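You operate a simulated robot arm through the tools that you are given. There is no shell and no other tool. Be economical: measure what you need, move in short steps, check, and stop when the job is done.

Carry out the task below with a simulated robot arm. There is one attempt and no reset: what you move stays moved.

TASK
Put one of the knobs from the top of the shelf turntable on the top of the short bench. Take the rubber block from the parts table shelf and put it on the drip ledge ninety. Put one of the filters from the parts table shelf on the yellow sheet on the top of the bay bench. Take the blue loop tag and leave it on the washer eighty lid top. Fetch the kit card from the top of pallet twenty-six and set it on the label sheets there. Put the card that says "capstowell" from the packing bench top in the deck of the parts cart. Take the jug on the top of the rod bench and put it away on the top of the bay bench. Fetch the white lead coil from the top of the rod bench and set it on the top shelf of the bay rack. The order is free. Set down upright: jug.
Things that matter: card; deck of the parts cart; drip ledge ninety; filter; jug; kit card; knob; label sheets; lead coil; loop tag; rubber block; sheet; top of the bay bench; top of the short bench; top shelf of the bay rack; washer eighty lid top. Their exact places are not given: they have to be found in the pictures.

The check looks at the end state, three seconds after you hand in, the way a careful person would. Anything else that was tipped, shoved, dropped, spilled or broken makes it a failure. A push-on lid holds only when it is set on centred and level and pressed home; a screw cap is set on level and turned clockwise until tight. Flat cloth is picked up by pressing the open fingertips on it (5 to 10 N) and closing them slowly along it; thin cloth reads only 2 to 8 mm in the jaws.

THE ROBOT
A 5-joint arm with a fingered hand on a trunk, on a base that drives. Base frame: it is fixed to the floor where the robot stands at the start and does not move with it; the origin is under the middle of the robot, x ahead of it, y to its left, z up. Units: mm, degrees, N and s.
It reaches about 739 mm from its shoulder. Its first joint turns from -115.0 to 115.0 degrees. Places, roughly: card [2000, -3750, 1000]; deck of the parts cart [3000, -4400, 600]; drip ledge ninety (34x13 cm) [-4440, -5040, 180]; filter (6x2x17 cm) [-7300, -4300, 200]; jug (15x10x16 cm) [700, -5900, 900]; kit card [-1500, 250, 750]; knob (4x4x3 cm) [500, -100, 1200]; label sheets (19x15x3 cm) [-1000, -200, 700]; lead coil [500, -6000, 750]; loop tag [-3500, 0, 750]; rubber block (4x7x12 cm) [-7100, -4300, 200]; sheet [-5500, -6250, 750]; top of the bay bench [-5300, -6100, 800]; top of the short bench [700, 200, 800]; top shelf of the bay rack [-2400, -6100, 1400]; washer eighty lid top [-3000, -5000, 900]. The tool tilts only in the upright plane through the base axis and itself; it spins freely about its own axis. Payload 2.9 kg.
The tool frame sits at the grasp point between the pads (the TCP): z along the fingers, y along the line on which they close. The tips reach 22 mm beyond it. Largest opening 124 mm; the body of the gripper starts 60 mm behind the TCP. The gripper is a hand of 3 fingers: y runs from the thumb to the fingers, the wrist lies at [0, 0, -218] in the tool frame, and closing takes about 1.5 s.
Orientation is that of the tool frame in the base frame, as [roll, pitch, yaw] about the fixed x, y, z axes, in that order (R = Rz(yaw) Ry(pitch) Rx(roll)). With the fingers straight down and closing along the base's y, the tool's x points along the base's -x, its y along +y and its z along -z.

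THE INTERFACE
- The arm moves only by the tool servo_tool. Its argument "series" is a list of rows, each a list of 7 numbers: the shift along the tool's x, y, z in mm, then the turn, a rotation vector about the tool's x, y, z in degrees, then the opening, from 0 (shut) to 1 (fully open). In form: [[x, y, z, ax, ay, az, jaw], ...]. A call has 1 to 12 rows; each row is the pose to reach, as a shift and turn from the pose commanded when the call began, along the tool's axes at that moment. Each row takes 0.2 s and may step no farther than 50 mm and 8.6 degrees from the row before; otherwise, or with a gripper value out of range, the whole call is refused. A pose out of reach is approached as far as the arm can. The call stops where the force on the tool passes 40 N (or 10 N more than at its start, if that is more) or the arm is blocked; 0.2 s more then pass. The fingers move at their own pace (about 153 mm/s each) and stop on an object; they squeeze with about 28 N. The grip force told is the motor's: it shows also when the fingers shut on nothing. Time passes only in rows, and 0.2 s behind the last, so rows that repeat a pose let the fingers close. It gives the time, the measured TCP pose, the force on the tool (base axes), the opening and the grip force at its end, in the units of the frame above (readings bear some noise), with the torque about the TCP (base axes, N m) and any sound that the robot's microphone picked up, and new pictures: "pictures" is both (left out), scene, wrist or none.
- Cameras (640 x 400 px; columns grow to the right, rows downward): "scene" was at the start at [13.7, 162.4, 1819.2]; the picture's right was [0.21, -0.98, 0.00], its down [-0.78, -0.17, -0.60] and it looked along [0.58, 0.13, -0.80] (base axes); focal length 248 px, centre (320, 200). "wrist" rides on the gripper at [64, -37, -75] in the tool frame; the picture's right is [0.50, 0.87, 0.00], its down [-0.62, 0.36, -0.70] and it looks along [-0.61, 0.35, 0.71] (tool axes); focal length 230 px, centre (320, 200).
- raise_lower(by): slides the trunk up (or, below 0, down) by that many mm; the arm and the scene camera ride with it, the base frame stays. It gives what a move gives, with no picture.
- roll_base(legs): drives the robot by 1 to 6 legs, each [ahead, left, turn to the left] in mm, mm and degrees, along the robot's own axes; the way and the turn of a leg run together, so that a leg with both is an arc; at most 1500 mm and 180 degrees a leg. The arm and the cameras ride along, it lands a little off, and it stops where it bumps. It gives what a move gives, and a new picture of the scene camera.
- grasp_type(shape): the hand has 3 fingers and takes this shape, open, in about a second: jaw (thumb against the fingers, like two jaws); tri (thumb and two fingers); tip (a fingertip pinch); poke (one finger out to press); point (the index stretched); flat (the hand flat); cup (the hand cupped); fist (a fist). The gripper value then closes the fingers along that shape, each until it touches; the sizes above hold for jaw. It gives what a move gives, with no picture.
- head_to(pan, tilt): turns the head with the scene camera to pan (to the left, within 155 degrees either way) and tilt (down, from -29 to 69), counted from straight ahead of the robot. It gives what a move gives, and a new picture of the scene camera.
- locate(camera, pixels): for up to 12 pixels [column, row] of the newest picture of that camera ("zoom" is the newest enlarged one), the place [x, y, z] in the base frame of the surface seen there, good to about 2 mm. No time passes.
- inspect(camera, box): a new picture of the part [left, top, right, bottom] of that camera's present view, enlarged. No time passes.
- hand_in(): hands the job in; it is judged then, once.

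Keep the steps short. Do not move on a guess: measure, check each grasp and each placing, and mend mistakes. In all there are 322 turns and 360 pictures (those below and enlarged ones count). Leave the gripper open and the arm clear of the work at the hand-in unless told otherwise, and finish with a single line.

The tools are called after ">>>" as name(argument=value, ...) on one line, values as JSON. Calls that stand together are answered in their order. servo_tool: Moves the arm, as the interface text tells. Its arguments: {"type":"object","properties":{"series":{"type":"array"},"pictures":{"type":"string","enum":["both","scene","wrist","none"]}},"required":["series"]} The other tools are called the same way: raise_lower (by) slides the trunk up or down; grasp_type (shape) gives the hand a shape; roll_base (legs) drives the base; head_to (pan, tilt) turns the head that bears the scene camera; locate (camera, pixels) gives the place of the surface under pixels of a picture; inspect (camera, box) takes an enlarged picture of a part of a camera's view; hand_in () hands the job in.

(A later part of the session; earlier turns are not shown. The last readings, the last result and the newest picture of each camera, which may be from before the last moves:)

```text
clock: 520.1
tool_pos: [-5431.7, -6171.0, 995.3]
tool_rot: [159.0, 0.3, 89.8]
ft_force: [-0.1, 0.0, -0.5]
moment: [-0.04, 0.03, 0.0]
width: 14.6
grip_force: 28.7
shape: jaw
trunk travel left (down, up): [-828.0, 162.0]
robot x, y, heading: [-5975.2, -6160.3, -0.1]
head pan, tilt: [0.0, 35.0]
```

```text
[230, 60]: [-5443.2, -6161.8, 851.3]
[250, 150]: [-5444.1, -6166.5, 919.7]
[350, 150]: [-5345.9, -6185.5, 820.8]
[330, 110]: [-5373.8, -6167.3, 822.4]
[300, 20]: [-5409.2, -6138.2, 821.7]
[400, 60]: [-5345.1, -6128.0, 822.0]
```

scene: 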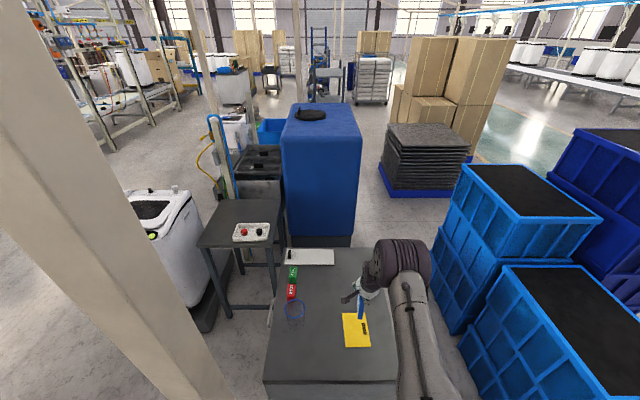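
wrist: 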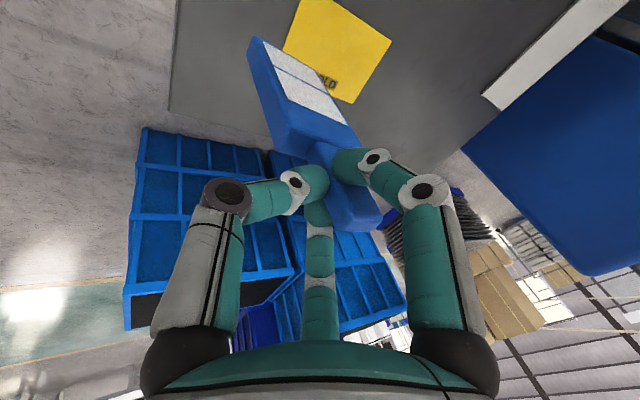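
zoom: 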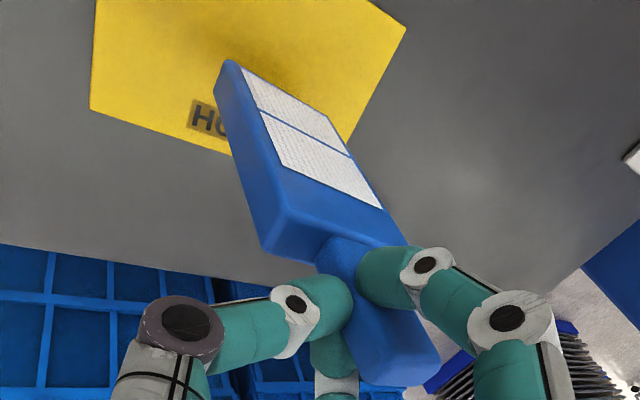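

>>> servo_tool(series=[[0, -2.5, 6.5, 0, 0, 0, 0], [0, -5, 13, 0, 0, 0, 0], [0, -6.4, 16.8, 0, 0, 0, 0]], pictures="none")

>>> servo_tool(series=[[0, -0.9, 2.3, 0, 0, 0, 0], [0, -1.4, 3.7, 0, 0, 0, 0]], pictures="none")

```text
clock: 520.9
tool_pos: [-5431.2, -6171.4, 978.5]
tool_rot: [158.9, 0.1, 89.6]
ft_force: [-0.3, -0.1, -0.1]
moment: [-0.01, 0.04, 0.04]
width: 14.7
grip_force: 27.9
shape: jaw
trunk travel left (down, up): [-828.0, 162.0]
robot x, y, heading: [-5982.3, -6164.4, 0.0]
head pan, tilt: [0.0, 35.0]
```

```text
clock: 521.5
tool_pos: [-5432.7, -6170.7, 972.5]
tool_rot: [158.9, 0.2, 89.6]
ft_force: [1.0, 0.1, 0.4]
moment: [-0.02, 0.05, 0.0]
width: 14.7
grip_force: 28.3
shape: jaw
trunk travel left (down, up): [-828.0, 162.0]
robot x, y, heading: [-5978.5, -6162.0, 0.1]
head pan, tilt: [0.0, 35.0]
```

>>> servo_tool(series=[[0, -0.7, 1.9, 0, 0, 0, 0], [0, -0.7, 1.9, 0, 0, 0, 0]], pictures="none")

>>> servo_tool(series=[[0, -0.7, 1.9, 0, 0, 0, 0], [0, -0.7, 1.9, 0, 0, 0, 0]], pictures="wrist")

>>> locate(camera="wrist", pixels=[[272, 40], [285, 95], [340, 100], [265, 30]])

```text
clock: 522.1
tool_pos: [-5432.5, -6170.8, 973.6]
tool_rot: [158.9, 0.3, 89.7]
ft_force: [0.4, 0.1, 4.6]
moment: [0.01, -0.04, -0.01]
width: 14.7
grip_force: 28.2
shape: jaw
trunk travel left (down, up): [-828.0, 162.0]
robot x, y, heading: [-5978.5, -6160.2, -0.1]
head pan, tilt: [0.0, 35.0]
```

```text
clock: 522.7
tool_pos: [-5433.7, -6171.3, 971.2]
tool_rot: [158.7, 0.3, 89.6]
ft_force: [2.0, -0.7, 15.7]
moment: [0.03, -0.17, -0.03]
width: 14.8
grip_force: 28.5
shape: jaw
trunk travel left (down, up): [-828.0, 162.0]
robot x, y, heading: [-5977.4, -6162.1, 0.1]
head pan, tilt: [0.0, 35.0]
```

wrist: 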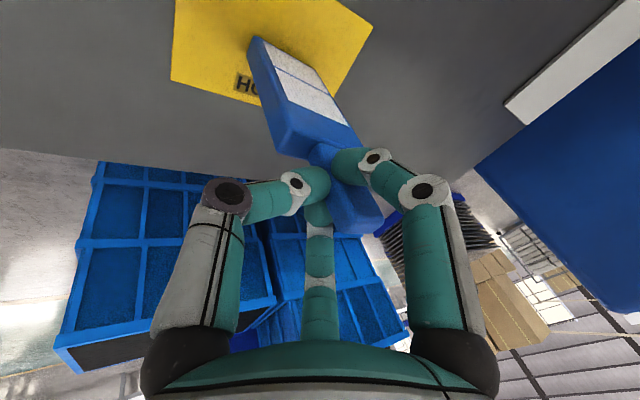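

```text
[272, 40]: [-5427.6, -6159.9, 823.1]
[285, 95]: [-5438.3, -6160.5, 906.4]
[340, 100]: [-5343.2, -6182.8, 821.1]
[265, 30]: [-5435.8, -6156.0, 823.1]
```

Bottom seated on the sheet (16 N). Release slowly.

>>> servo_tool(series=[[0, 0.5, -1.4, 0, 0, 0, 0.13], [0, 0.5, -1.4, 0, 0, 0, 0.16], [0, 0.5, -1.4, 0, 0, 0, 0.2], [0, 0.5, -1.4, 0, 0, 0, 0.25], [0, 0.5, -1.4, 0, 0, 0, 0.3], [0, 0.5, -1.4, 0, 0, 0, 0.36], [0, 0.5, -1.4, 0, 0, 0, 0.42]], pictures="wrist")

```text
clock: 524.3
tool_pos: [-5433.5, -6171.4, 972.3]
tool_rot: [158.9, 0.2, 89.7]
ft_force: [0.2, -0.2, 0.2]
moment: [0.0, 0.01, -0.03]
width: 51.6
grip_force: 0.0
shape: jaw
trunk travel left (down, up): [-828.0, 162.0]
robot x, y, heading: [-5978.7, -6164.8, -0.3]
head pan, tilt: [0.0, 35.0]
```

wrist: 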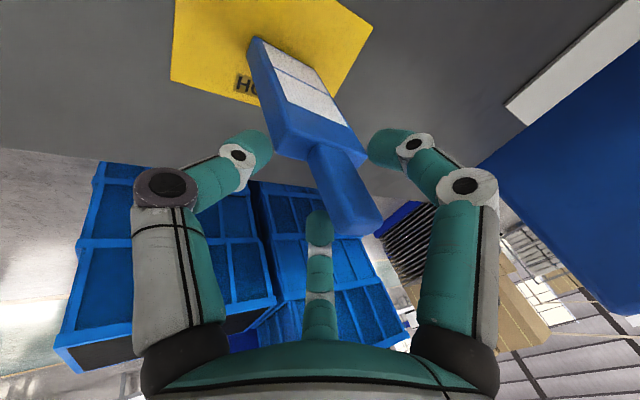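

>>> servo_tool(series=[[0, 0, 0, 0, 0, 0, 0.5], [0, 0, 0, 0, 0, 0, 0.6], [0, 7, -18, 0, 0, 0, 0.6], [0, 18, -46, 0, 0, 0, 0.6], [0, 35, -90, 0, 0, 0, 0.6], [0, 35, -90, 0, 0, 0, 0.6]])

```text
clock: 525.7
tool_pos: [-5430.9, -6170.0, 1068.2]
tool_rot: [159.0, 0.1, 89.7]
ft_force: [-0.1, 0.1, 0.3]
moment: [0.01, -0.01, 0.04]
width: 73.7
grip_force: 0.0
shape: jaw
trunk travel left (down, up): [-828.0, 162.0]
robot x, y, heading: [-5980.4, -6168.1, -0.1]
head pan, tilt: [0.0, 35.0]
```

scene: 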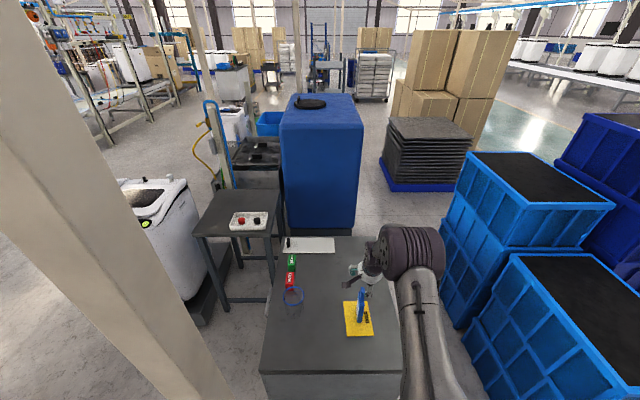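
wrist: 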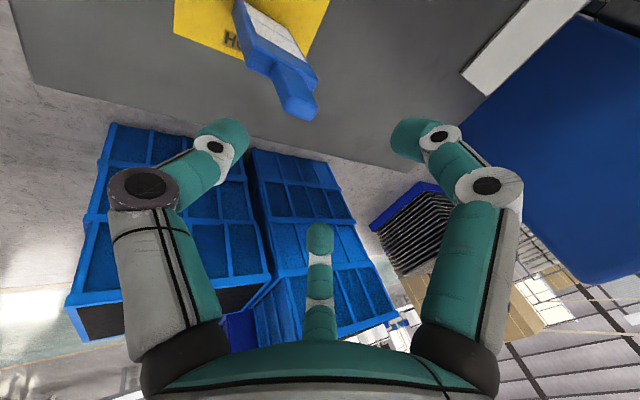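

Filter stands on the yellow sheet. Next the rod bench at (600,-5900). Retract the arm, raise, and take the northern route.

>>> servo_tool(series=[[0, -45, -20, 0, 0, 0, 0.6], [0, -90, -40, 0, 0, 0, 0.6], [0, -130, -55, 0, 0, 0, 0.6]], pictures="none")

>>> raise_lower(by=100)

>>> roll_base(legs=[[-430, 0, 0], [0, 1015, 0], [1060, 0, 0], [0, 1000, 0], [0, 850, 0]])

```text
clock: 526.5
tool_pos: [-5576.3, -6170.5, 1073.0]
tool_rot: [158.8, 0.1, 89.7]
ft_force: [-0.9, -0.3, -0.1]
moment: [0.0, 0.0, 0.01]
width: 73.8
grip_force: 0.1
shape: jaw
trunk travel left (down, up): [-828.0, 162.0]
robot x, y, heading: [-5979.9, -6163.9, 0.0]
head pan, tilt: [0.0, 35.0]
```

```text
clock: 527.8
tool_pos: [-5574.6, -6168.2, 1173.6]
tool_rot: [158.9, 0.2, 89.7]
ft_force: [0.1, 0.1, -0.8]
moment: [-0.03, 0.01, -0.01]
width: 73.7
grip_force: 0.1
shape: jaw
trunk travel left (down, up): [-928.0, 62.0]
robot x, y, heading: [-5978.4, -6164.5, 0.1]
head pan, tilt: [0.0, 35.0]
```

```text
clock: 549.3
tool_pos: [-4939.2, -3302.1, 1173.0]
tool_rot: [159.0, 0.2, 89.4]
ft_force: [1.0, 1.3, 0.5]
moment: [0.01, 0.05, 0.0]
width: 73.8
grip_force: 0.0
shape: jaw
trunk travel left (down, up): [-928.0, 62.0]
robot x, y, heading: [-5342.6, -3294.2, -0.1]
head pan, tilt: [0.0, 35.0]
```

scene: 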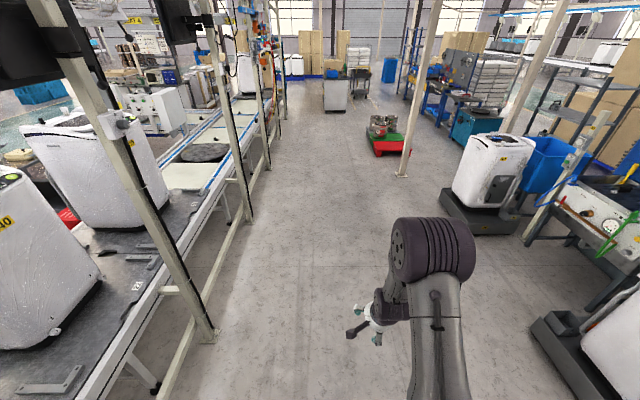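

>>> locate(camera="scene", pixels=[[380, 152], [372, 130], [410, 145], [400, 172], [335, 105], [205, 335], [250, 220]])

>>> roll_base(legs=[[0, 330, 0], [1500, 0, 0], [1500, 0, 0], [1400, 0, 0]])

>>> head_to(pan=-45, tilt=22)

```text
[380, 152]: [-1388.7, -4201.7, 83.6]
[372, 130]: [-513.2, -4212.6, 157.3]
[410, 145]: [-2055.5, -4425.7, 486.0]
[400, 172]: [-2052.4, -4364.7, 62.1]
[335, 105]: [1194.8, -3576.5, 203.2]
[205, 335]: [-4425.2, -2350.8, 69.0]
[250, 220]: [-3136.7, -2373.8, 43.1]
```

```text
clock: 572.2
tool_pos: [-522.1, -3069.0, 1173.4]
tool_rot: [158.9, 0.2, 89.1]
ft_force: [-0.5, -0.6, -0.2]
moment: [-0.04, -0.02, -0.03]
width: 73.8
grip_force: 0.0
shape: jaw
trunk travel left (down, up): [-928.0, 62.0]
robot x, y, heading: [-928.2, -3060.4, -0.6]
head pan, tilt: [0.0, 35.0]
```

scene: 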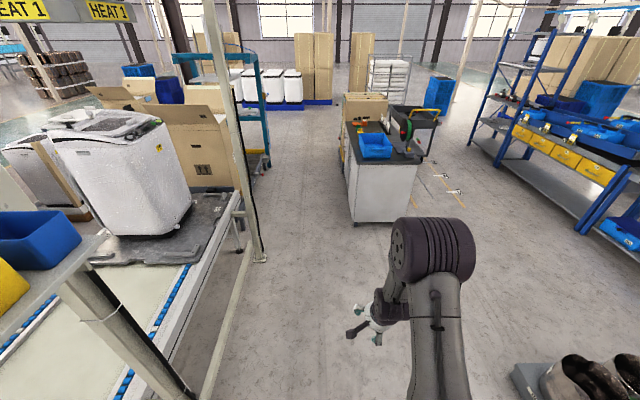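

```text
clock: 573.3
tool_pos: [-522.7, -3069.2, 1174.3]
tool_rot: [159.0, 0.2, 89.0]
ft_force: [-0.6, -0.5, 0.9]
moment: [0.03, -0.01, 0.0]
width: 73.8
grip_force: 0.1
shape: jaw
trunk travel left (down, up): [-928.0, 62.0]
robot x, y, heading: [-924.3, -3059.3, -0.8]
head pan, tilt: [-45.0, 22.0]
```

scene: 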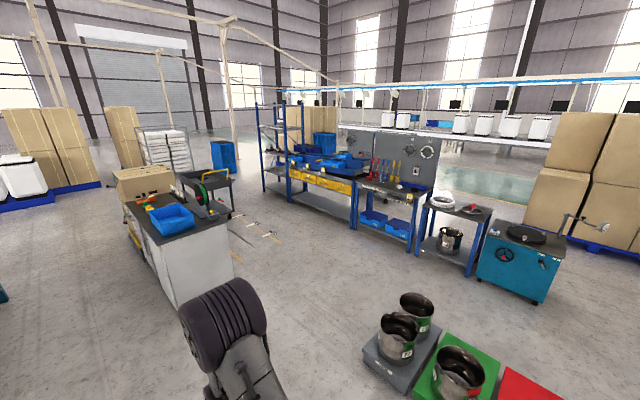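

>>> inspect(camera="scene", box=[340, 150, 580, 300])

>>> locate(camera="zoom", pixels=[[270, 130], [350, 160], [340, 180], [310, 230], [210, 260], [120, 100], [450, 220], [180, 110], [80, 220]])

```text
2.67 times, centred on (460, 225) of scene
```

zoom: 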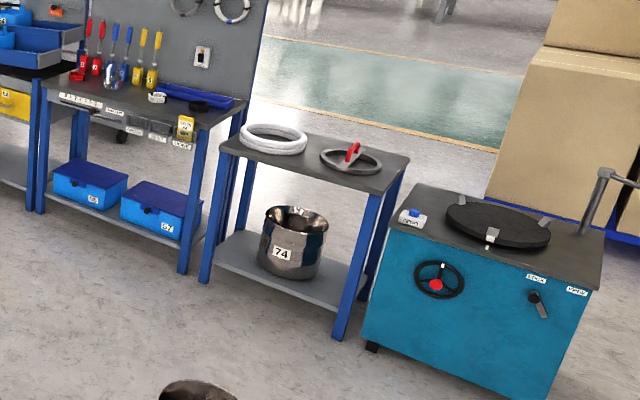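

```text
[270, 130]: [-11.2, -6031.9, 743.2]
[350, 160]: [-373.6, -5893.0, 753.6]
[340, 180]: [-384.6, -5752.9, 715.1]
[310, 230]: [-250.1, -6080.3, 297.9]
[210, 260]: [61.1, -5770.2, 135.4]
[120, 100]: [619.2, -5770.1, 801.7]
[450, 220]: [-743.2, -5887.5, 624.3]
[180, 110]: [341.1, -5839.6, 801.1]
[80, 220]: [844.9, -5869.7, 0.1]
```

>>> roll_base(legs=[[1230, 0, 0.7], [0, -1100, 0], [0, -700, 0], [0, 0, -90]])

>>> head_to(pan=0, tilt=30)

>>> inspect(camera="scene", box=[160, 80, 480, 280])

```text
clock: 592.0
tool_pos: [270.1, -5273.6, 1172.6]
tool_rot: [158.8, 0.1, -1.3]
ft_force: [-0.1, -0.6, -0.1]
moment: [0.0, 0.0, 0.0]
width: 73.9
grip_force: 0.0
shape: jaw
trunk travel left (down, up): [-928.0, 62.0]
robot x, y, heading: [283.6, -4868.3, -90.7]
head pan, tilt: [-45.0, 22.0]
```

scene: 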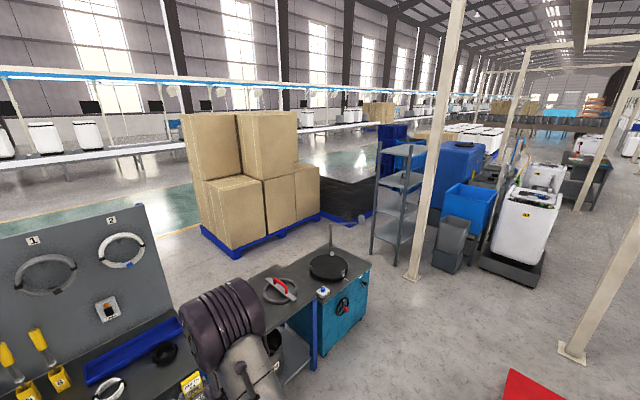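

```text
clock: 593.1
tool_pos: [271.4, -5274.1, 1173.2]
tool_rot: [158.8, 0.2, -1.2]
ft_force: [0.3, 0.6, 0.5]
moment: [-0.04, 0.02, -0.03]
width: 74.0
grip_force: 0.1
shape: jaw
trunk travel left (down, up): [-928.0, 62.0]
robot x, y, heading: [284.0, -4867.8, -91.1]
head pan, tilt: [0.0, 30.0]
```

scene: 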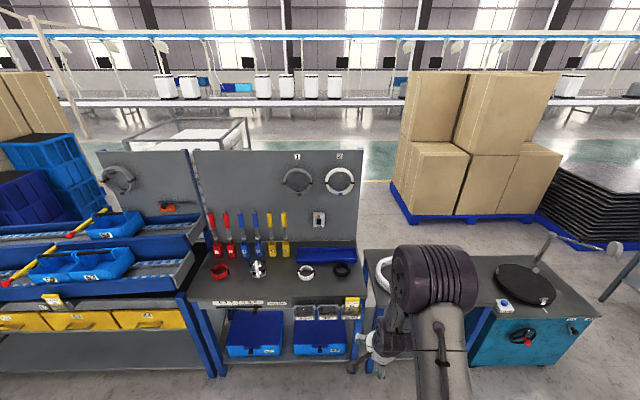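

```text
2.00 times, centred on (320, 180) of scene
```

zoom: 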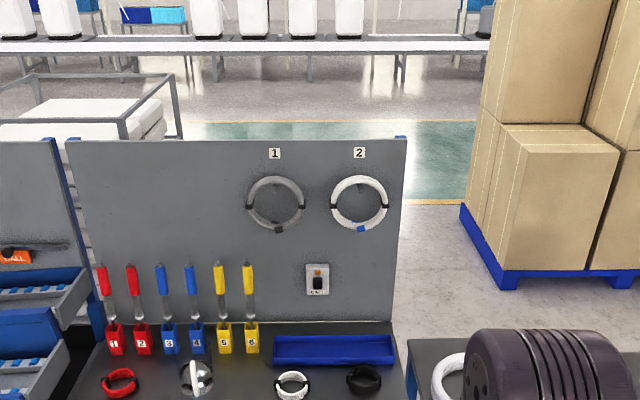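

>>> inspect(camera="scene", box=[190, 225, 370, 325])

>>> locate(camera="zoom", pixels=[[105, 160], [242, 155], [242, 140], [225, 165], [258, 165], [412, 165], [395, 165], [428, 165], [540, 160], [330, 200], [240, 180], [412, 150]])

```text
3.56 times, centred on (280, 275) of scene
```

zoom: 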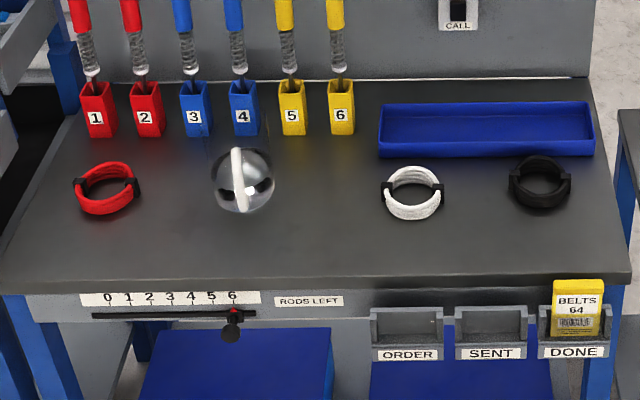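

```text
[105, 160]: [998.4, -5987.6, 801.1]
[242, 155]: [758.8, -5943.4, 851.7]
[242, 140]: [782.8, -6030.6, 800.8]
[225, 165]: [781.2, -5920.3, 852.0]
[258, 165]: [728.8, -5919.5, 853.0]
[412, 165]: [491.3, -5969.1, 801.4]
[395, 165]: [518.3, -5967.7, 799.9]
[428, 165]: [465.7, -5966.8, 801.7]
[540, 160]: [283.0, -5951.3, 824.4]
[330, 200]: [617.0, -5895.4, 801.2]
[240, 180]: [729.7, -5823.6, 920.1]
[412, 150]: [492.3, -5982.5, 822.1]
```

>>> locate(camera="zoom", pixels=[[412, 172], [412, 205], [412, 215], [412, 190], [384, 190], [441, 190], [390, 205], [435, 205], [480, 150], [480, 110], [412, 180], [530, 190]])

>>> inspect(camera="scene", box=[235, 255, 325, 300])

```text
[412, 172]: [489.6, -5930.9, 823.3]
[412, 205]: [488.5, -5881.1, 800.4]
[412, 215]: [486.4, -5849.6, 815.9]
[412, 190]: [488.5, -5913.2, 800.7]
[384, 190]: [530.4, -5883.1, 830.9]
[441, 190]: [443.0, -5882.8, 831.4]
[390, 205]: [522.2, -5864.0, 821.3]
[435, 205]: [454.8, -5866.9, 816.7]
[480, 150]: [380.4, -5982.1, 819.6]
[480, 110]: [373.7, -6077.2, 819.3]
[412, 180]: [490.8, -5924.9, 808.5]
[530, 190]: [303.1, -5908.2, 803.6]
```

```text
7.11 times, centred on (280, 278) of scene
```

zoom: 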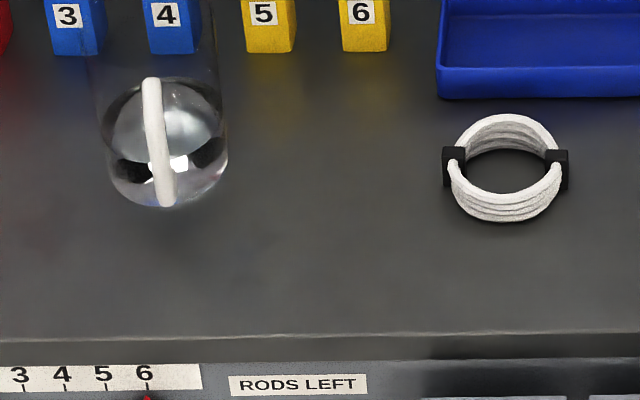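

White coil: centre (487,-5888), ø≈88, z 801–826. Jug next to it is clear glass with a white handle. I'll grip the coil from outside with three fingers. Position base.

>>> roll_base(legs=[[0, 0, 1], [0, 203, 0], [470, 0, 0]])

>>> servo_tool(series=[[0, 0, 0, 7, 0, 0, 0.7], [0, 0, 0, 14, 0, 0, 0.8], [0, 0, 0, 21.1, 0, 0, 0.9], [0, 0, 0, 21.1, 0, 0, 1]], pictures="wrist")

>>> inspect(camera="scene", box=[200, 200, 400, 325])

```text
clock: 597.5
tool_pos: [483.8, -5743.0, 1173.1]
tool_rot: [158.8, 0.2, -0.2]
ft_force: [-0.5, 0.4, -0.5]
moment: [-0.03, 0.01, 0.0]
width: 73.8
grip_force: 0.1
shape: jaw
trunk travel left (down, up): [-928.0, 62.0]
robot x, y, heading: [488.6, -5339.9, -89.7]
head pan, tilt: [0.0, 30.0]
```

scene: 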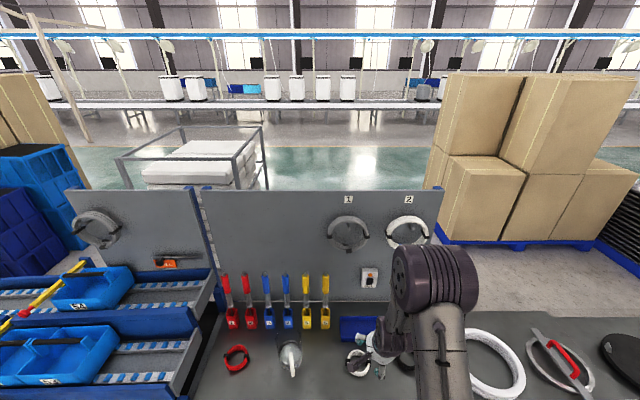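

```text
clock: 598.5
tool_pos: [484.9, -5744.9, 1173.2]
tool_rot: [-179.9, 0.0, -0.3]
ft_force: [1.2, 0.9, 0.0]
moment: [-0.03, 0.01, 0.01]
width: 124.2
grip_force: 0.2
shape: jaw
trunk travel left (down, up): [-928.0, 62.0]
robot x, y, heading: [491.7, -5339.9, -90.0]
head pan, tilt: [0.0, 30.0]
```

wrist: 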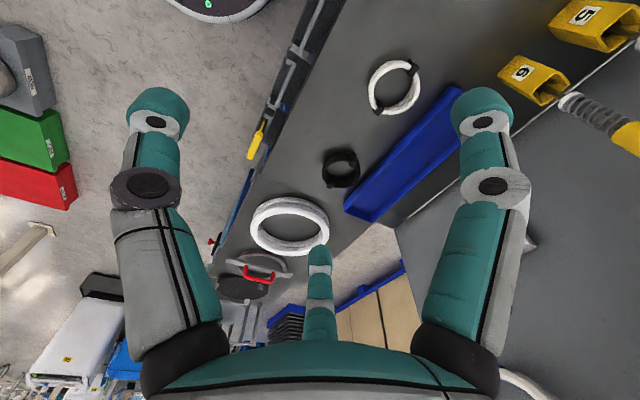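

```text
3.20 times, centred on (300, 262) of scene
```

zoom: 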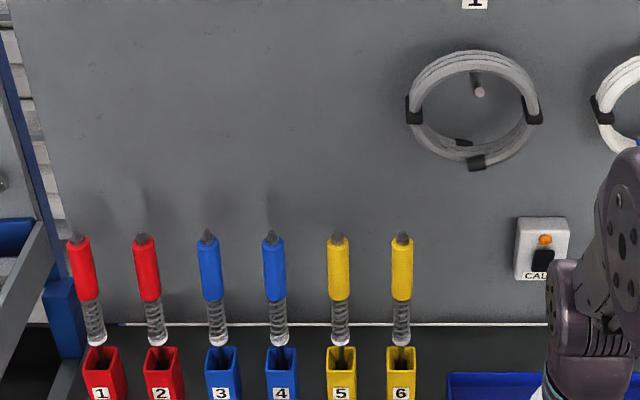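

>>> locate(camera="wrist", pixels=[[411, 68], [379, 108], [373, 80], [413, 98], [395, 64], [394, 112]])

>>> inspect(camera="scene", box=[215, 320, 385, 400])

```text
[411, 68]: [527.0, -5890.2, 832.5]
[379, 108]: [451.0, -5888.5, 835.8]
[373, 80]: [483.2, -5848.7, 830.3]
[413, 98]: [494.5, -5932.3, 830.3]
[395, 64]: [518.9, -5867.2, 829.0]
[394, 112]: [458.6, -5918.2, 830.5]
```

```text
3.76 times, centred on (300, 360) of scene
```

zoom: 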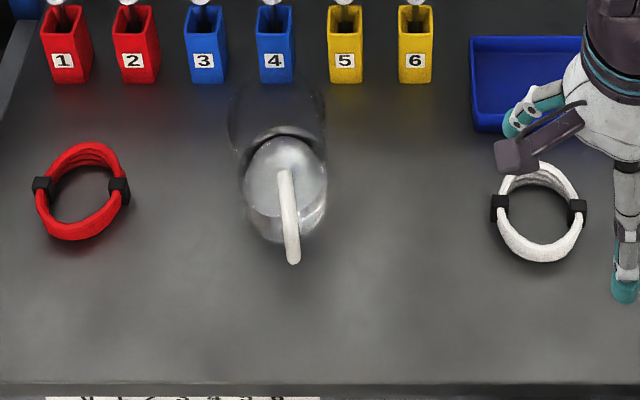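

>>> raise_lower(by=-260)

>>> servo_tool(series=[[1, 48, 0, 0, 0, 0, 1], [3, 97, 0, 0, 0, 0, 1], [5, 145, 0, 0, 0, 0, 1], [5, 145, 30, 0, 0, 0, 1], [5, 145, 45, 0, 0, 0, 1]], pictures="wrist")

>>> locate(camera="wrist", pixels=[[320, 100], [320, 60], [300, 90], [155, 105], [482, 105]])

```text
clock: 601.2
tool_pos: [484.9, -5744.6, 913.2]
tool_rot: [180.0, 0.0, -0.3]
ft_force: [0.5, 0.0, -0.5]
moment: [-0.02, -0.02, 0.0]
width: 123.8
grip_force: 0.1
shape: jaw
trunk travel left (down, up): [-668.0, 322.0]
robot x, y, heading: [489.0, -5337.7, -89.8]
head pan, tilt: [0.0, 30.0]
```

```text
clock: 602.4
tool_pos: [490.2, -5889.3, 867.5]
tool_rot: [-179.9, -0.1, -0.2]
ft_force: [-0.5, 0.1, 0.1]
moment: [-0.04, -0.02, -0.03]
width: 123.8
grip_force: 0.1
shape: jaw
trunk travel left (down, up): [-668.0, 322.0]
robot x, y, heading: [487.2, -5339.0, -89.9]
head pan, tilt: [0.0, 30.0]
```

wrist: 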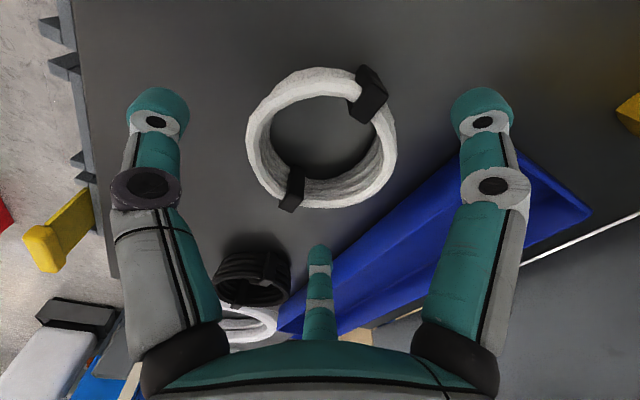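

```text
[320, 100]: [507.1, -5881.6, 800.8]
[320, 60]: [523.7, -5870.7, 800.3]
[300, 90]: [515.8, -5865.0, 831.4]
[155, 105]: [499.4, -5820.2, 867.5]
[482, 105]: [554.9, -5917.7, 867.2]
```

Coil is centred. Lower to TCP z≈816 and close.

>>> servo_tool(series=[[-1, 1, 20, 0, 0, 0, 1], [-1, 1, 40, 0, 0, 0, 1], [-1, 1, 51, 0, 0, 0, 1], [-1, 1, 51, 0, 0, 0, 1]], pictures="wrist")

>>> servo_tool(series=[[0, 0, 0, 0, 0, 0, 0.85], [0, 0, 0, 0, 0, 0, 0.75], [0, 0, 0, 0, 0, 0, 0.68], [0, 0, 0, 0, 0, 0, 0.6], [0, 0, 0, 0, 0, 0, 0.5], [0, 0, 0, 0, 0, 0, 0.4]], pictures="wrist")

```text
clock: 603.4
tool_pos: [488.3, -5889.3, 819.3]
tool_rot: [179.8, 0.0, -0.2]
ft_force: [-0.8, -6.5, 24.8]
moment: [1.11, -0.01, -0.04]
width: 123.4
grip_force: 0.1
shape: jaw
trunk travel left (down, up): [-668.0, 322.0]
robot x, y, heading: [492.4, -5342.1, -89.9]
head pan, tilt: [0.0, 30.0]
```

wrist: 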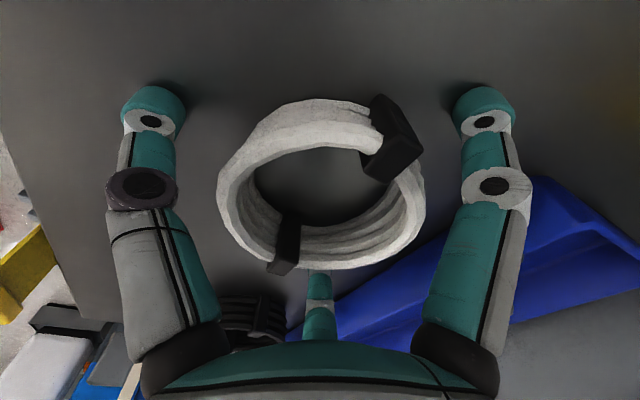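

```text
clock: 603.8
tool_pos: [487.2, -5889.9, 823.0]
tool_rot: [179.4, 0.1, -0.3]
ft_force: [1.4, 9.0, 26.9]
moment: [0.59, -0.2, 0.12]
width: 102.1
grip_force: 28.0
shape: jaw
trunk travel left (down, up): [-668.0, 322.0]
robot x, y, heading: [485.1, -5341.0, -89.9]
head pan, tilt: [0.0, 30.0]
stopped in row 1: the force on the tool passed its limit at 49 N (the readings are from after the stop); the commanded pose is now the measured one
```

wrist: 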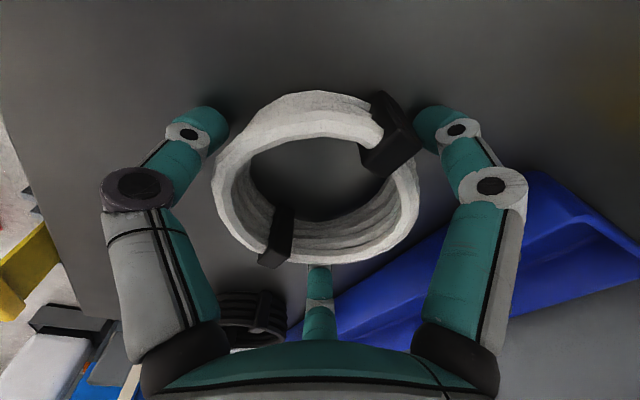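

Tips touched the bench (tips ~18 mm below TCP). Raise 8 mm and close.

>>> servo_tool(series=[[0, 0, -8, 0, 0, 0, 0.85], [0, 0, -8, 0, 0, 0, 0.8], [0, 0, -8, 0, 0, 0, 0.72], [0, 0, -8, 0, 0, 0, 0.64], [0, 0, -8, 0, 0, 0, 0.5], [0, 0, -8, 0, 0, 0, 0.4], [0, 0, -8, 0, 0, 0, 0.3]], pictures="wrist")

```text
clock: 605.4
tool_pos: [488.2, -5891.6, 827.0]
tool_rot: [179.7, -0.1, -0.2]
ft_force: [-0.4, 0.0, 0.1]
moment: [-0.01, 0.01, 0.0]
width: 97.4
grip_force: 28.3
shape: jaw
trunk travel left (down, up): [-668.0, 322.0]
robot x, y, heading: [489.7, -5337.0, -89.7]
head pan, tilt: [0.0, 30.0]
```

wrist: 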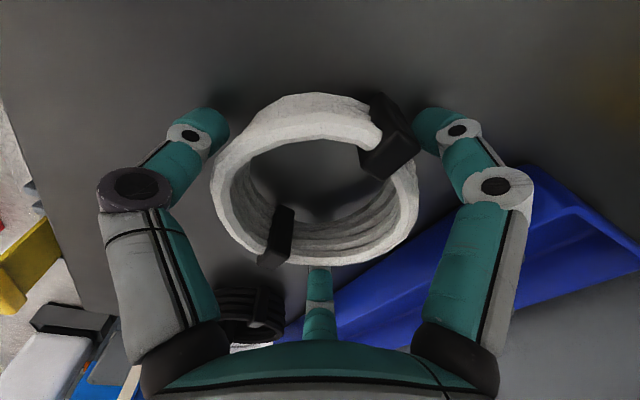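

Grip at 97 mm with 28 N. Test lift.

>>> servo_tool(series=[[0, 0, -10, 0, 0, 0, 0.3], [0, 0, -30, 0, 0, 0, 0.3], [0, 0, -60, 0, 0, 0, 0.3], [0, 0, -60, 0, 0, 0, 0.3]], pictures="wrist")

```text
clock: 606.4
tool_pos: [487.1, -5892.5, 887.1]
tool_rot: [179.7, 0.1, -0.3]
ft_force: [1.0, 0.1, -1.3]
moment: [0.01, 0.0, -0.02]
width: 96.9
grip_force: 28.2
shape: jaw
trunk travel left (down, up): [-668.0, 322.0]
robot x, y, heading: [488.3, -5340.8, -89.8]
head pan, tilt: [0.0, 30.0]
```

wrist: 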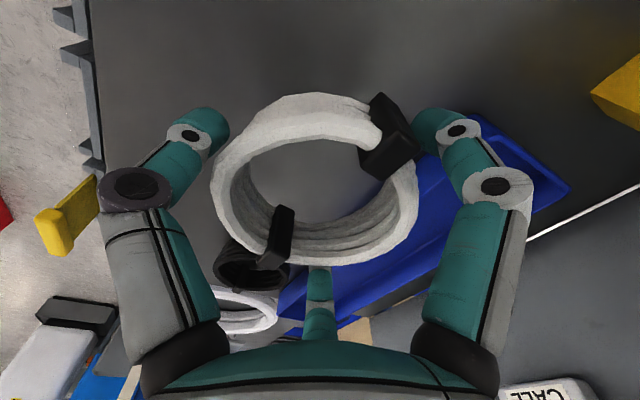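

Coil held. Back off, raise, and go look at the bay rack.

>>> raise_lower(by=300)

>>> roll_base(legs=[[-450, 0, 0], [0, -1000, 0], [0, -950, 0]])

>>> head_to(pan=-35, tilt=20)

```text
clock: 609.4
tool_pos: [486.9, -5891.9, 1187.9]
tool_rot: [179.7, 0.0, -0.3]
ft_force: [0.2, -0.7, -1.3]
moment: [0.02, -0.02, 0.0]
width: 97.0
grip_force: 28.5
shape: jaw
trunk travel left (down, up): [-968.0, 22.0]
robot x, y, heading: [484.4, -5338.3, -89.9]
head pan, tilt: [0.0, 30.0]
```

```text
clock: 615.0
tool_pos: [-111.5, -5465.4, 1186.5]
tool_rot: [179.8, 0.2, -7.8]
ft_force: [0.0, 0.2, -1.6]
moment: [-0.02, 0.03, 0.01]
width: 96.9
grip_force: 28.0
shape: jaw
trunk travel left (down, up): [-968.0, 22.0]
robot x, y, heading: [-43.8, -4918.5, -97.2]
head pan, tilt: [0.0, 30.0]
stopped in leg 2: the robot was blocked; the commanded pose is now the measured one
```

scene: 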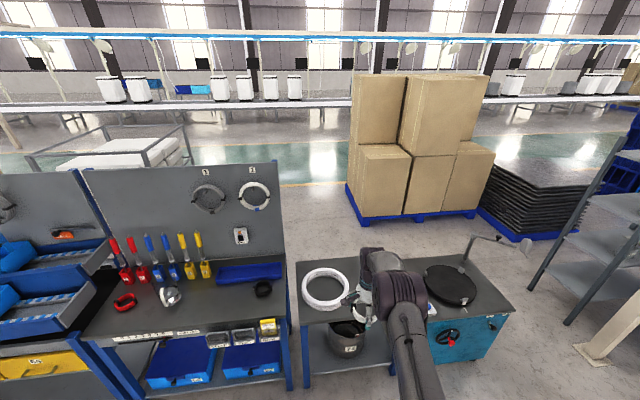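

```text
clock: 616.1
tool_pos: [-113.9, -5463.3, 1187.3]
tool_rot: [179.6, 0.0, -7.8]
ft_force: [-0.1, 0.5, -1.6]
moment: [-0.02, 0.02, 0.02]
width: 97.1
grip_force: 27.8
shape: jaw
trunk travel left (down, up): [-968.0, 22.0]
robot x, y, heading: [-40.6, -4913.7, -97.3]
head pan, tilt: [-35.0, 20.0]
```

scene: 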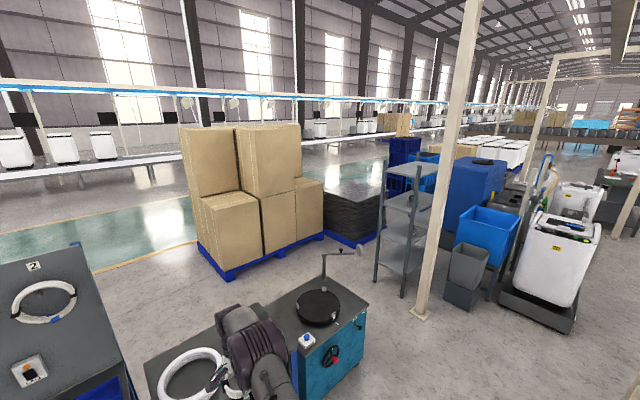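

Blocked — likely the grey floor plate with pots on my right. Look down there.

>>> head_to(pan=-75, tilt=55)

>>> locate(camera="scene", pixels=[[300, 200], [250, 250], [350, 250], [300, 300], [400, 200], [200, 200], [350, 150]])

```text
clock: 617.1
tool_pos: [-114.4, -5464.4, 1186.7]
tool_rot: [179.7, -0.1, -7.7]
ft_force: [0.0, -0.2, -1.6]
moment: [0.02, -0.02, -0.05]
width: 96.9
grip_force: 28.0
shape: jaw
trunk travel left (down, up): [-968.0, 22.0]
robot x, y, heading: [-42.1, -4915.1, -97.2]
head pan, tilt: [-75.0, 55.0]
```

scene: 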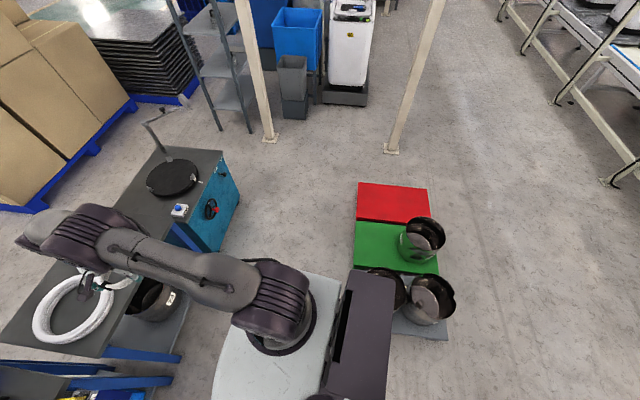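

```text
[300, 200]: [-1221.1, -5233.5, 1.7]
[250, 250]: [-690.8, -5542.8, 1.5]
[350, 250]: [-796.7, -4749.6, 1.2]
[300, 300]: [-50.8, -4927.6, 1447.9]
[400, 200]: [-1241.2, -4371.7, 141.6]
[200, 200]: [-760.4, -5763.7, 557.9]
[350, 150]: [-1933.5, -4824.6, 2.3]
```

>>> roll_base(legs=[[0, 80, 0]])

>>> inspect(camera="scene", box=[320, 150, 520, 350])

>>> locate(camera="zoom", pixels=[[250, 330], [190, 330], [320, 330], [240, 200], [330, 380], [130, 100]])

```text
clock: 618.2
tool_pos: [-38.1, -5474.2, 1188.1]
tool_rot: [179.7, -0.1, -7.7]
ft_force: [0.6, 0.4, -1.2]
moment: [-0.01, -0.01, -0.02]
width: 97.2
grip_force: 28.1
shape: jaw
trunk travel left (down, up): [-968.0, 22.0]
robot x, y, heading: [36.9, -4925.8, -97.4]
head pan, tilt: [-75.0, 55.0]
```

scene: 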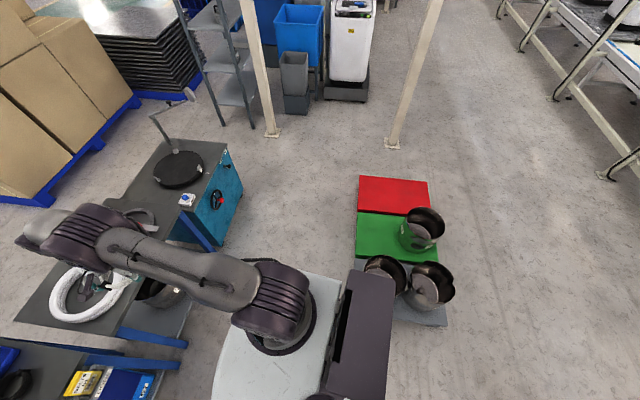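

```text
2.00 times, centred on (420, 250) of scene
```

zoom: 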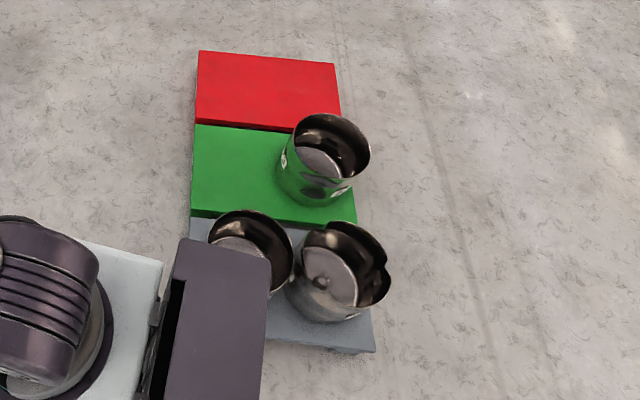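

```text
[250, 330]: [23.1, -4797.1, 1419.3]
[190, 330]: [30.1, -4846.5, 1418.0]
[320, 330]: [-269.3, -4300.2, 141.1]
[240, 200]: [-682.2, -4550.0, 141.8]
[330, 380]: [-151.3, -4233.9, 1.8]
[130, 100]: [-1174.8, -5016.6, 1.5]
```

Pots and plates look undisturbed. Straighten, retract arm, go south of the plates.

>>> servo_tool(series=[[0, -45, -10, 0, 0, 0, 0.3], [0, -90, -20, 0, 0, 0, 0.3], [0, -140, -20, 0, 0, 0, 0.3]], pictures="none")

>>> roll_base(legs=[[0, 0, 7.4], [270, 0, 0], [0, -800, 0], [0, -730, 0]])

>>> head_to(pan=-45, tilt=25)

```text
clock: 619.0
tool_pos: [-17.0, -5333.6, 1208.9]
tool_rot: [179.5, 0.1, -7.8]
ft_force: [0.0, 1.1, -1.0]
moment: [0.0, -0.03, -0.01]
width: 96.7
grip_force: 28.6
shape: jaw
trunk travel left (down, up): [-968.0, 22.0]
robot x, y, heading: [33.6, -4928.3, -97.2]
head pan, tilt: [-75.0, 55.0]
```

```text
clock: 629.0
tool_pos: [-1504.0, -5607.6, 1205.0]
tool_rot: [179.7, 0.0, -0.5]
ft_force: [0.3, -1.1, -2.0]
moment: [0.01, -0.03, 0.0]
width: 96.6
grip_force: 28.0
shape: jaw
trunk travel left (down, up): [-968.0, 22.0]
robot x, y, heading: [-1504.6, -5196.4, -90.0]
head pan, tilt: [-75.0, 55.0]
```

scene: 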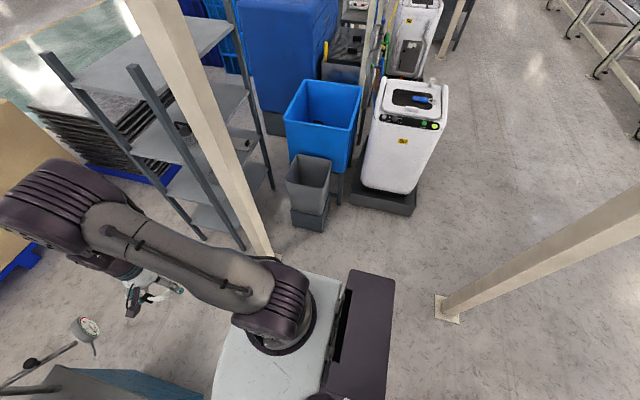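

```text
clock: 630.0
tool_pos: [-1505.5, -5608.3, 1205.8]
tool_rot: [179.8, 0.0, -0.4]
ft_force: [0.2, -0.2, -0.9]
moment: [-0.03, -0.02, 0.01]
width: 97.0
grip_force: 28.3
shape: jaw
trunk travel left (down, up): [-968.0, 22.0]
robot x, y, heading: [-1506.3, -5191.3, -90.4]
head pan, tilt: [-45.0, 25.0]
```

scene: 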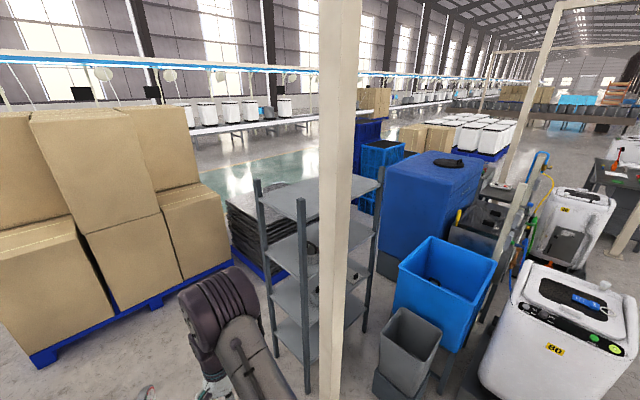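

Washer with tag is indeed "80". Locate the rack's top shelf.

>>> inspect(camera="scene", box=[240, 140, 400, 260])

>>> locate(camera="scene", pixels=[[300, 200], [275, 195], [310, 185], [365, 182], [300, 215], [262, 200], [375, 172], [290, 300], [180, 300], [30, 355], [240, 260], [338, 300]])

```text
3.33 times, centred on (320, 200) of scene
```

zoom: 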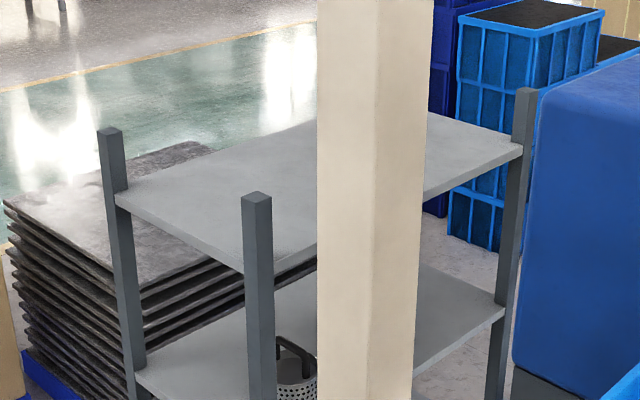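

```text
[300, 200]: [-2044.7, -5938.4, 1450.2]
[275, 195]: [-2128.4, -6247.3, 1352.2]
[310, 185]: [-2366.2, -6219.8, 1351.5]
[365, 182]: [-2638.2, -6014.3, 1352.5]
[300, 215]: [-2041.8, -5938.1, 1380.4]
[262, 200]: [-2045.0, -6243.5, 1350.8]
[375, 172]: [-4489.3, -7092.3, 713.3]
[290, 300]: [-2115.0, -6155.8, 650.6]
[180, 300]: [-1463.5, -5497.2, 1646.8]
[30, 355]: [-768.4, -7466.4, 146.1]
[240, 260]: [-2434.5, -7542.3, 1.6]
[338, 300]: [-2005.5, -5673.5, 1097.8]
```

>>> head_to(pan=20, tilt=45)

>>> locate(camera="scene", pixels=[[200, 200], [250, 250], [150, 150], [250, 150], [300, 150], [200, 150], [350, 120], [250, 300]])

```text
clock: 631.3
tool_pos: [-1506.5, -5607.3, 1205.6]
tool_rot: [179.7, -0.1, -0.4]
ft_force: [-0.8, -0.6, -2.0]
moment: [0.02, 0.01, -0.02]
width: 96.6
grip_force: 27.7
shape: jaw
trunk travel left (down, up): [-968.0, 22.0]
robot x, y, heading: [-1504.9, -5195.3, -90.1]
head pan, tilt: [20.0, 45.0]
```

scene: 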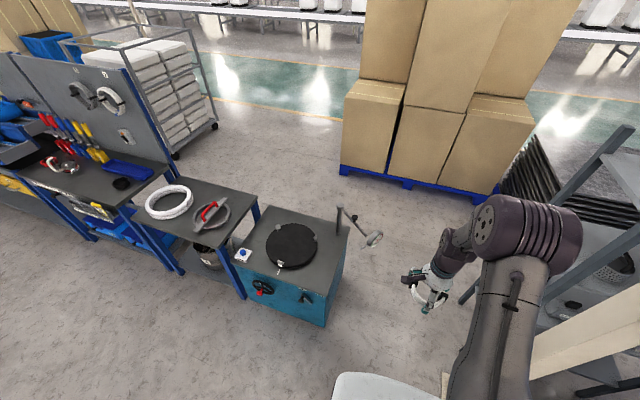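

```text
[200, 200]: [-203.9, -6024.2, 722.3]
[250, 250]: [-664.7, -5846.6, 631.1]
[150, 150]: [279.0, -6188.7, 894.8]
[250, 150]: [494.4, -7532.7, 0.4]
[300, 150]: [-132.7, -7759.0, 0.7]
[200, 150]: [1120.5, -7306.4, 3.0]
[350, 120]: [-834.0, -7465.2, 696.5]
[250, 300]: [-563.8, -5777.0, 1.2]
```

>>> locate(camera="scene", pixels=[[374, 238], [340, 215], [345, 260], [330, 310], [500, 190], [450, 190], [500, 150], [340, 170]])

```text
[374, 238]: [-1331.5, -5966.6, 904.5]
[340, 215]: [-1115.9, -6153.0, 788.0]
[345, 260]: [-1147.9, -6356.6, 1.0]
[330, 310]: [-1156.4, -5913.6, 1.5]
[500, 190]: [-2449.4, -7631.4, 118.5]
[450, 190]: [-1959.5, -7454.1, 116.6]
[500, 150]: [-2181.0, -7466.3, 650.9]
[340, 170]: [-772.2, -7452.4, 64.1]
```

Raise the arm above shelf height first, then drive into position beside the rack.

>>> raise_lower(by=20)

>>> servo_tool(series=[[0, 0, -45, 0, 0, 0, 0.3], [0, 0, -90, 0, 0, 0, 0.3], [0, 0, -135, 0, 0, 0, 0.3], [0, 0, -180, 0, 0, 0, 0.3], [0, 0, -220, 0, 0, 0, 0.3], [0, 0, -220, 0, 0, 0, 0.3]], pictures="none")

>>> roll_base(legs=[[0, -165, 0], [905, 0, 0], [0, 0, -90]])

>>> head_to(pan=0, tilt=40)

```text
clock: 632.0
tool_pos: [-1505.3, -5608.2, 1226.0]
tool_rot: [179.7, 0.0, -0.3]
ft_force: [-1.1, 0.1, -1.4]
moment: [0.0, -0.01, 0.04]
width: 96.7
grip_force: 28.2
shape: jaw
trunk travel left (down, up): [-988.0, 2.0]
robot x, y, heading: [-1502.3, -5194.0, -90.2]
head pan, tilt: [20.0, 45.0]
```

```text
clock: 633.4
tool_pos: [-1505.9, -5608.5, 1447.6]
tool_rot: [179.7, 0.0, -0.4]
ft_force: [0.3, 1.3, -2.6]
moment: [0.0, -0.01, -0.01]
width: 96.3
grip_force: 27.5
shape: jaw
trunk travel left (down, up): [-988.0, 2.0]
robot x, y, heading: [-1506.1, -5193.9, -90.2]
head pan, tilt: [20.0, 45.0]
```

```text
clock: 641.5
tool_pos: [-1996.4, -6342.9, 1448.4]
tool_rot: [179.0, 0.0, -52.3]
ft_force: [0.7, -15.0, -3.0]
moment: [-0.09, -0.1, 0.71]
width: 97.0
grip_force: 27.9
shape: jaw
trunk travel left (down, up): [-988.0, 2.0]
robot x, y, heading: [-1667.2, -6092.0, -143.3]
head pan, tilt: [20.0, 45.0]
stopped in leg 3: the force on the tool passed its limit at 88 N (the readings are from after the stop); the commanded pose is now the measured one
```

scene: 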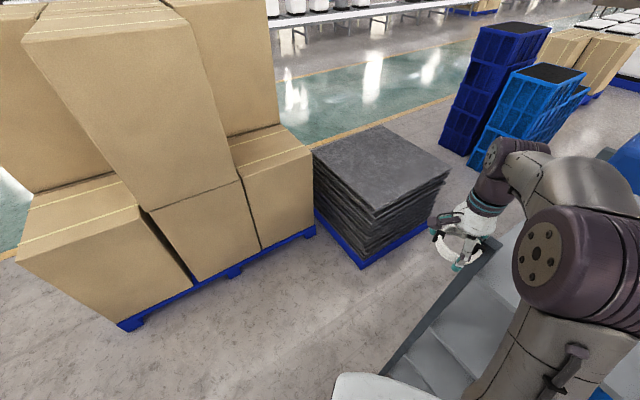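

```text
clock: 642.3
tool_pos: [-1997.8, -6344.7, 1448.4]
tool_rot: [179.0, 0.3, -52.5]
ft_force: [0.8, -9.6, -0.8]
moment: [0.02, 0.02, 0.49]
width: 97.0
grip_force: 28.4
shape: jaw
trunk travel left (down, up): [-988.0, 2.0]
robot x, y, heading: [-1669.8, -6093.2, -143.0]
head pan, tilt: [0.0, 40.0]
```

scene: 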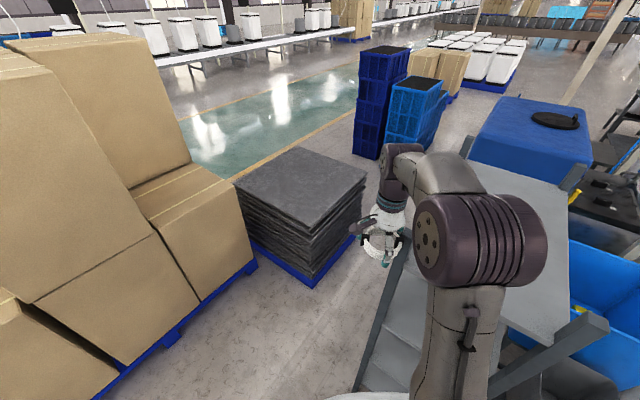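

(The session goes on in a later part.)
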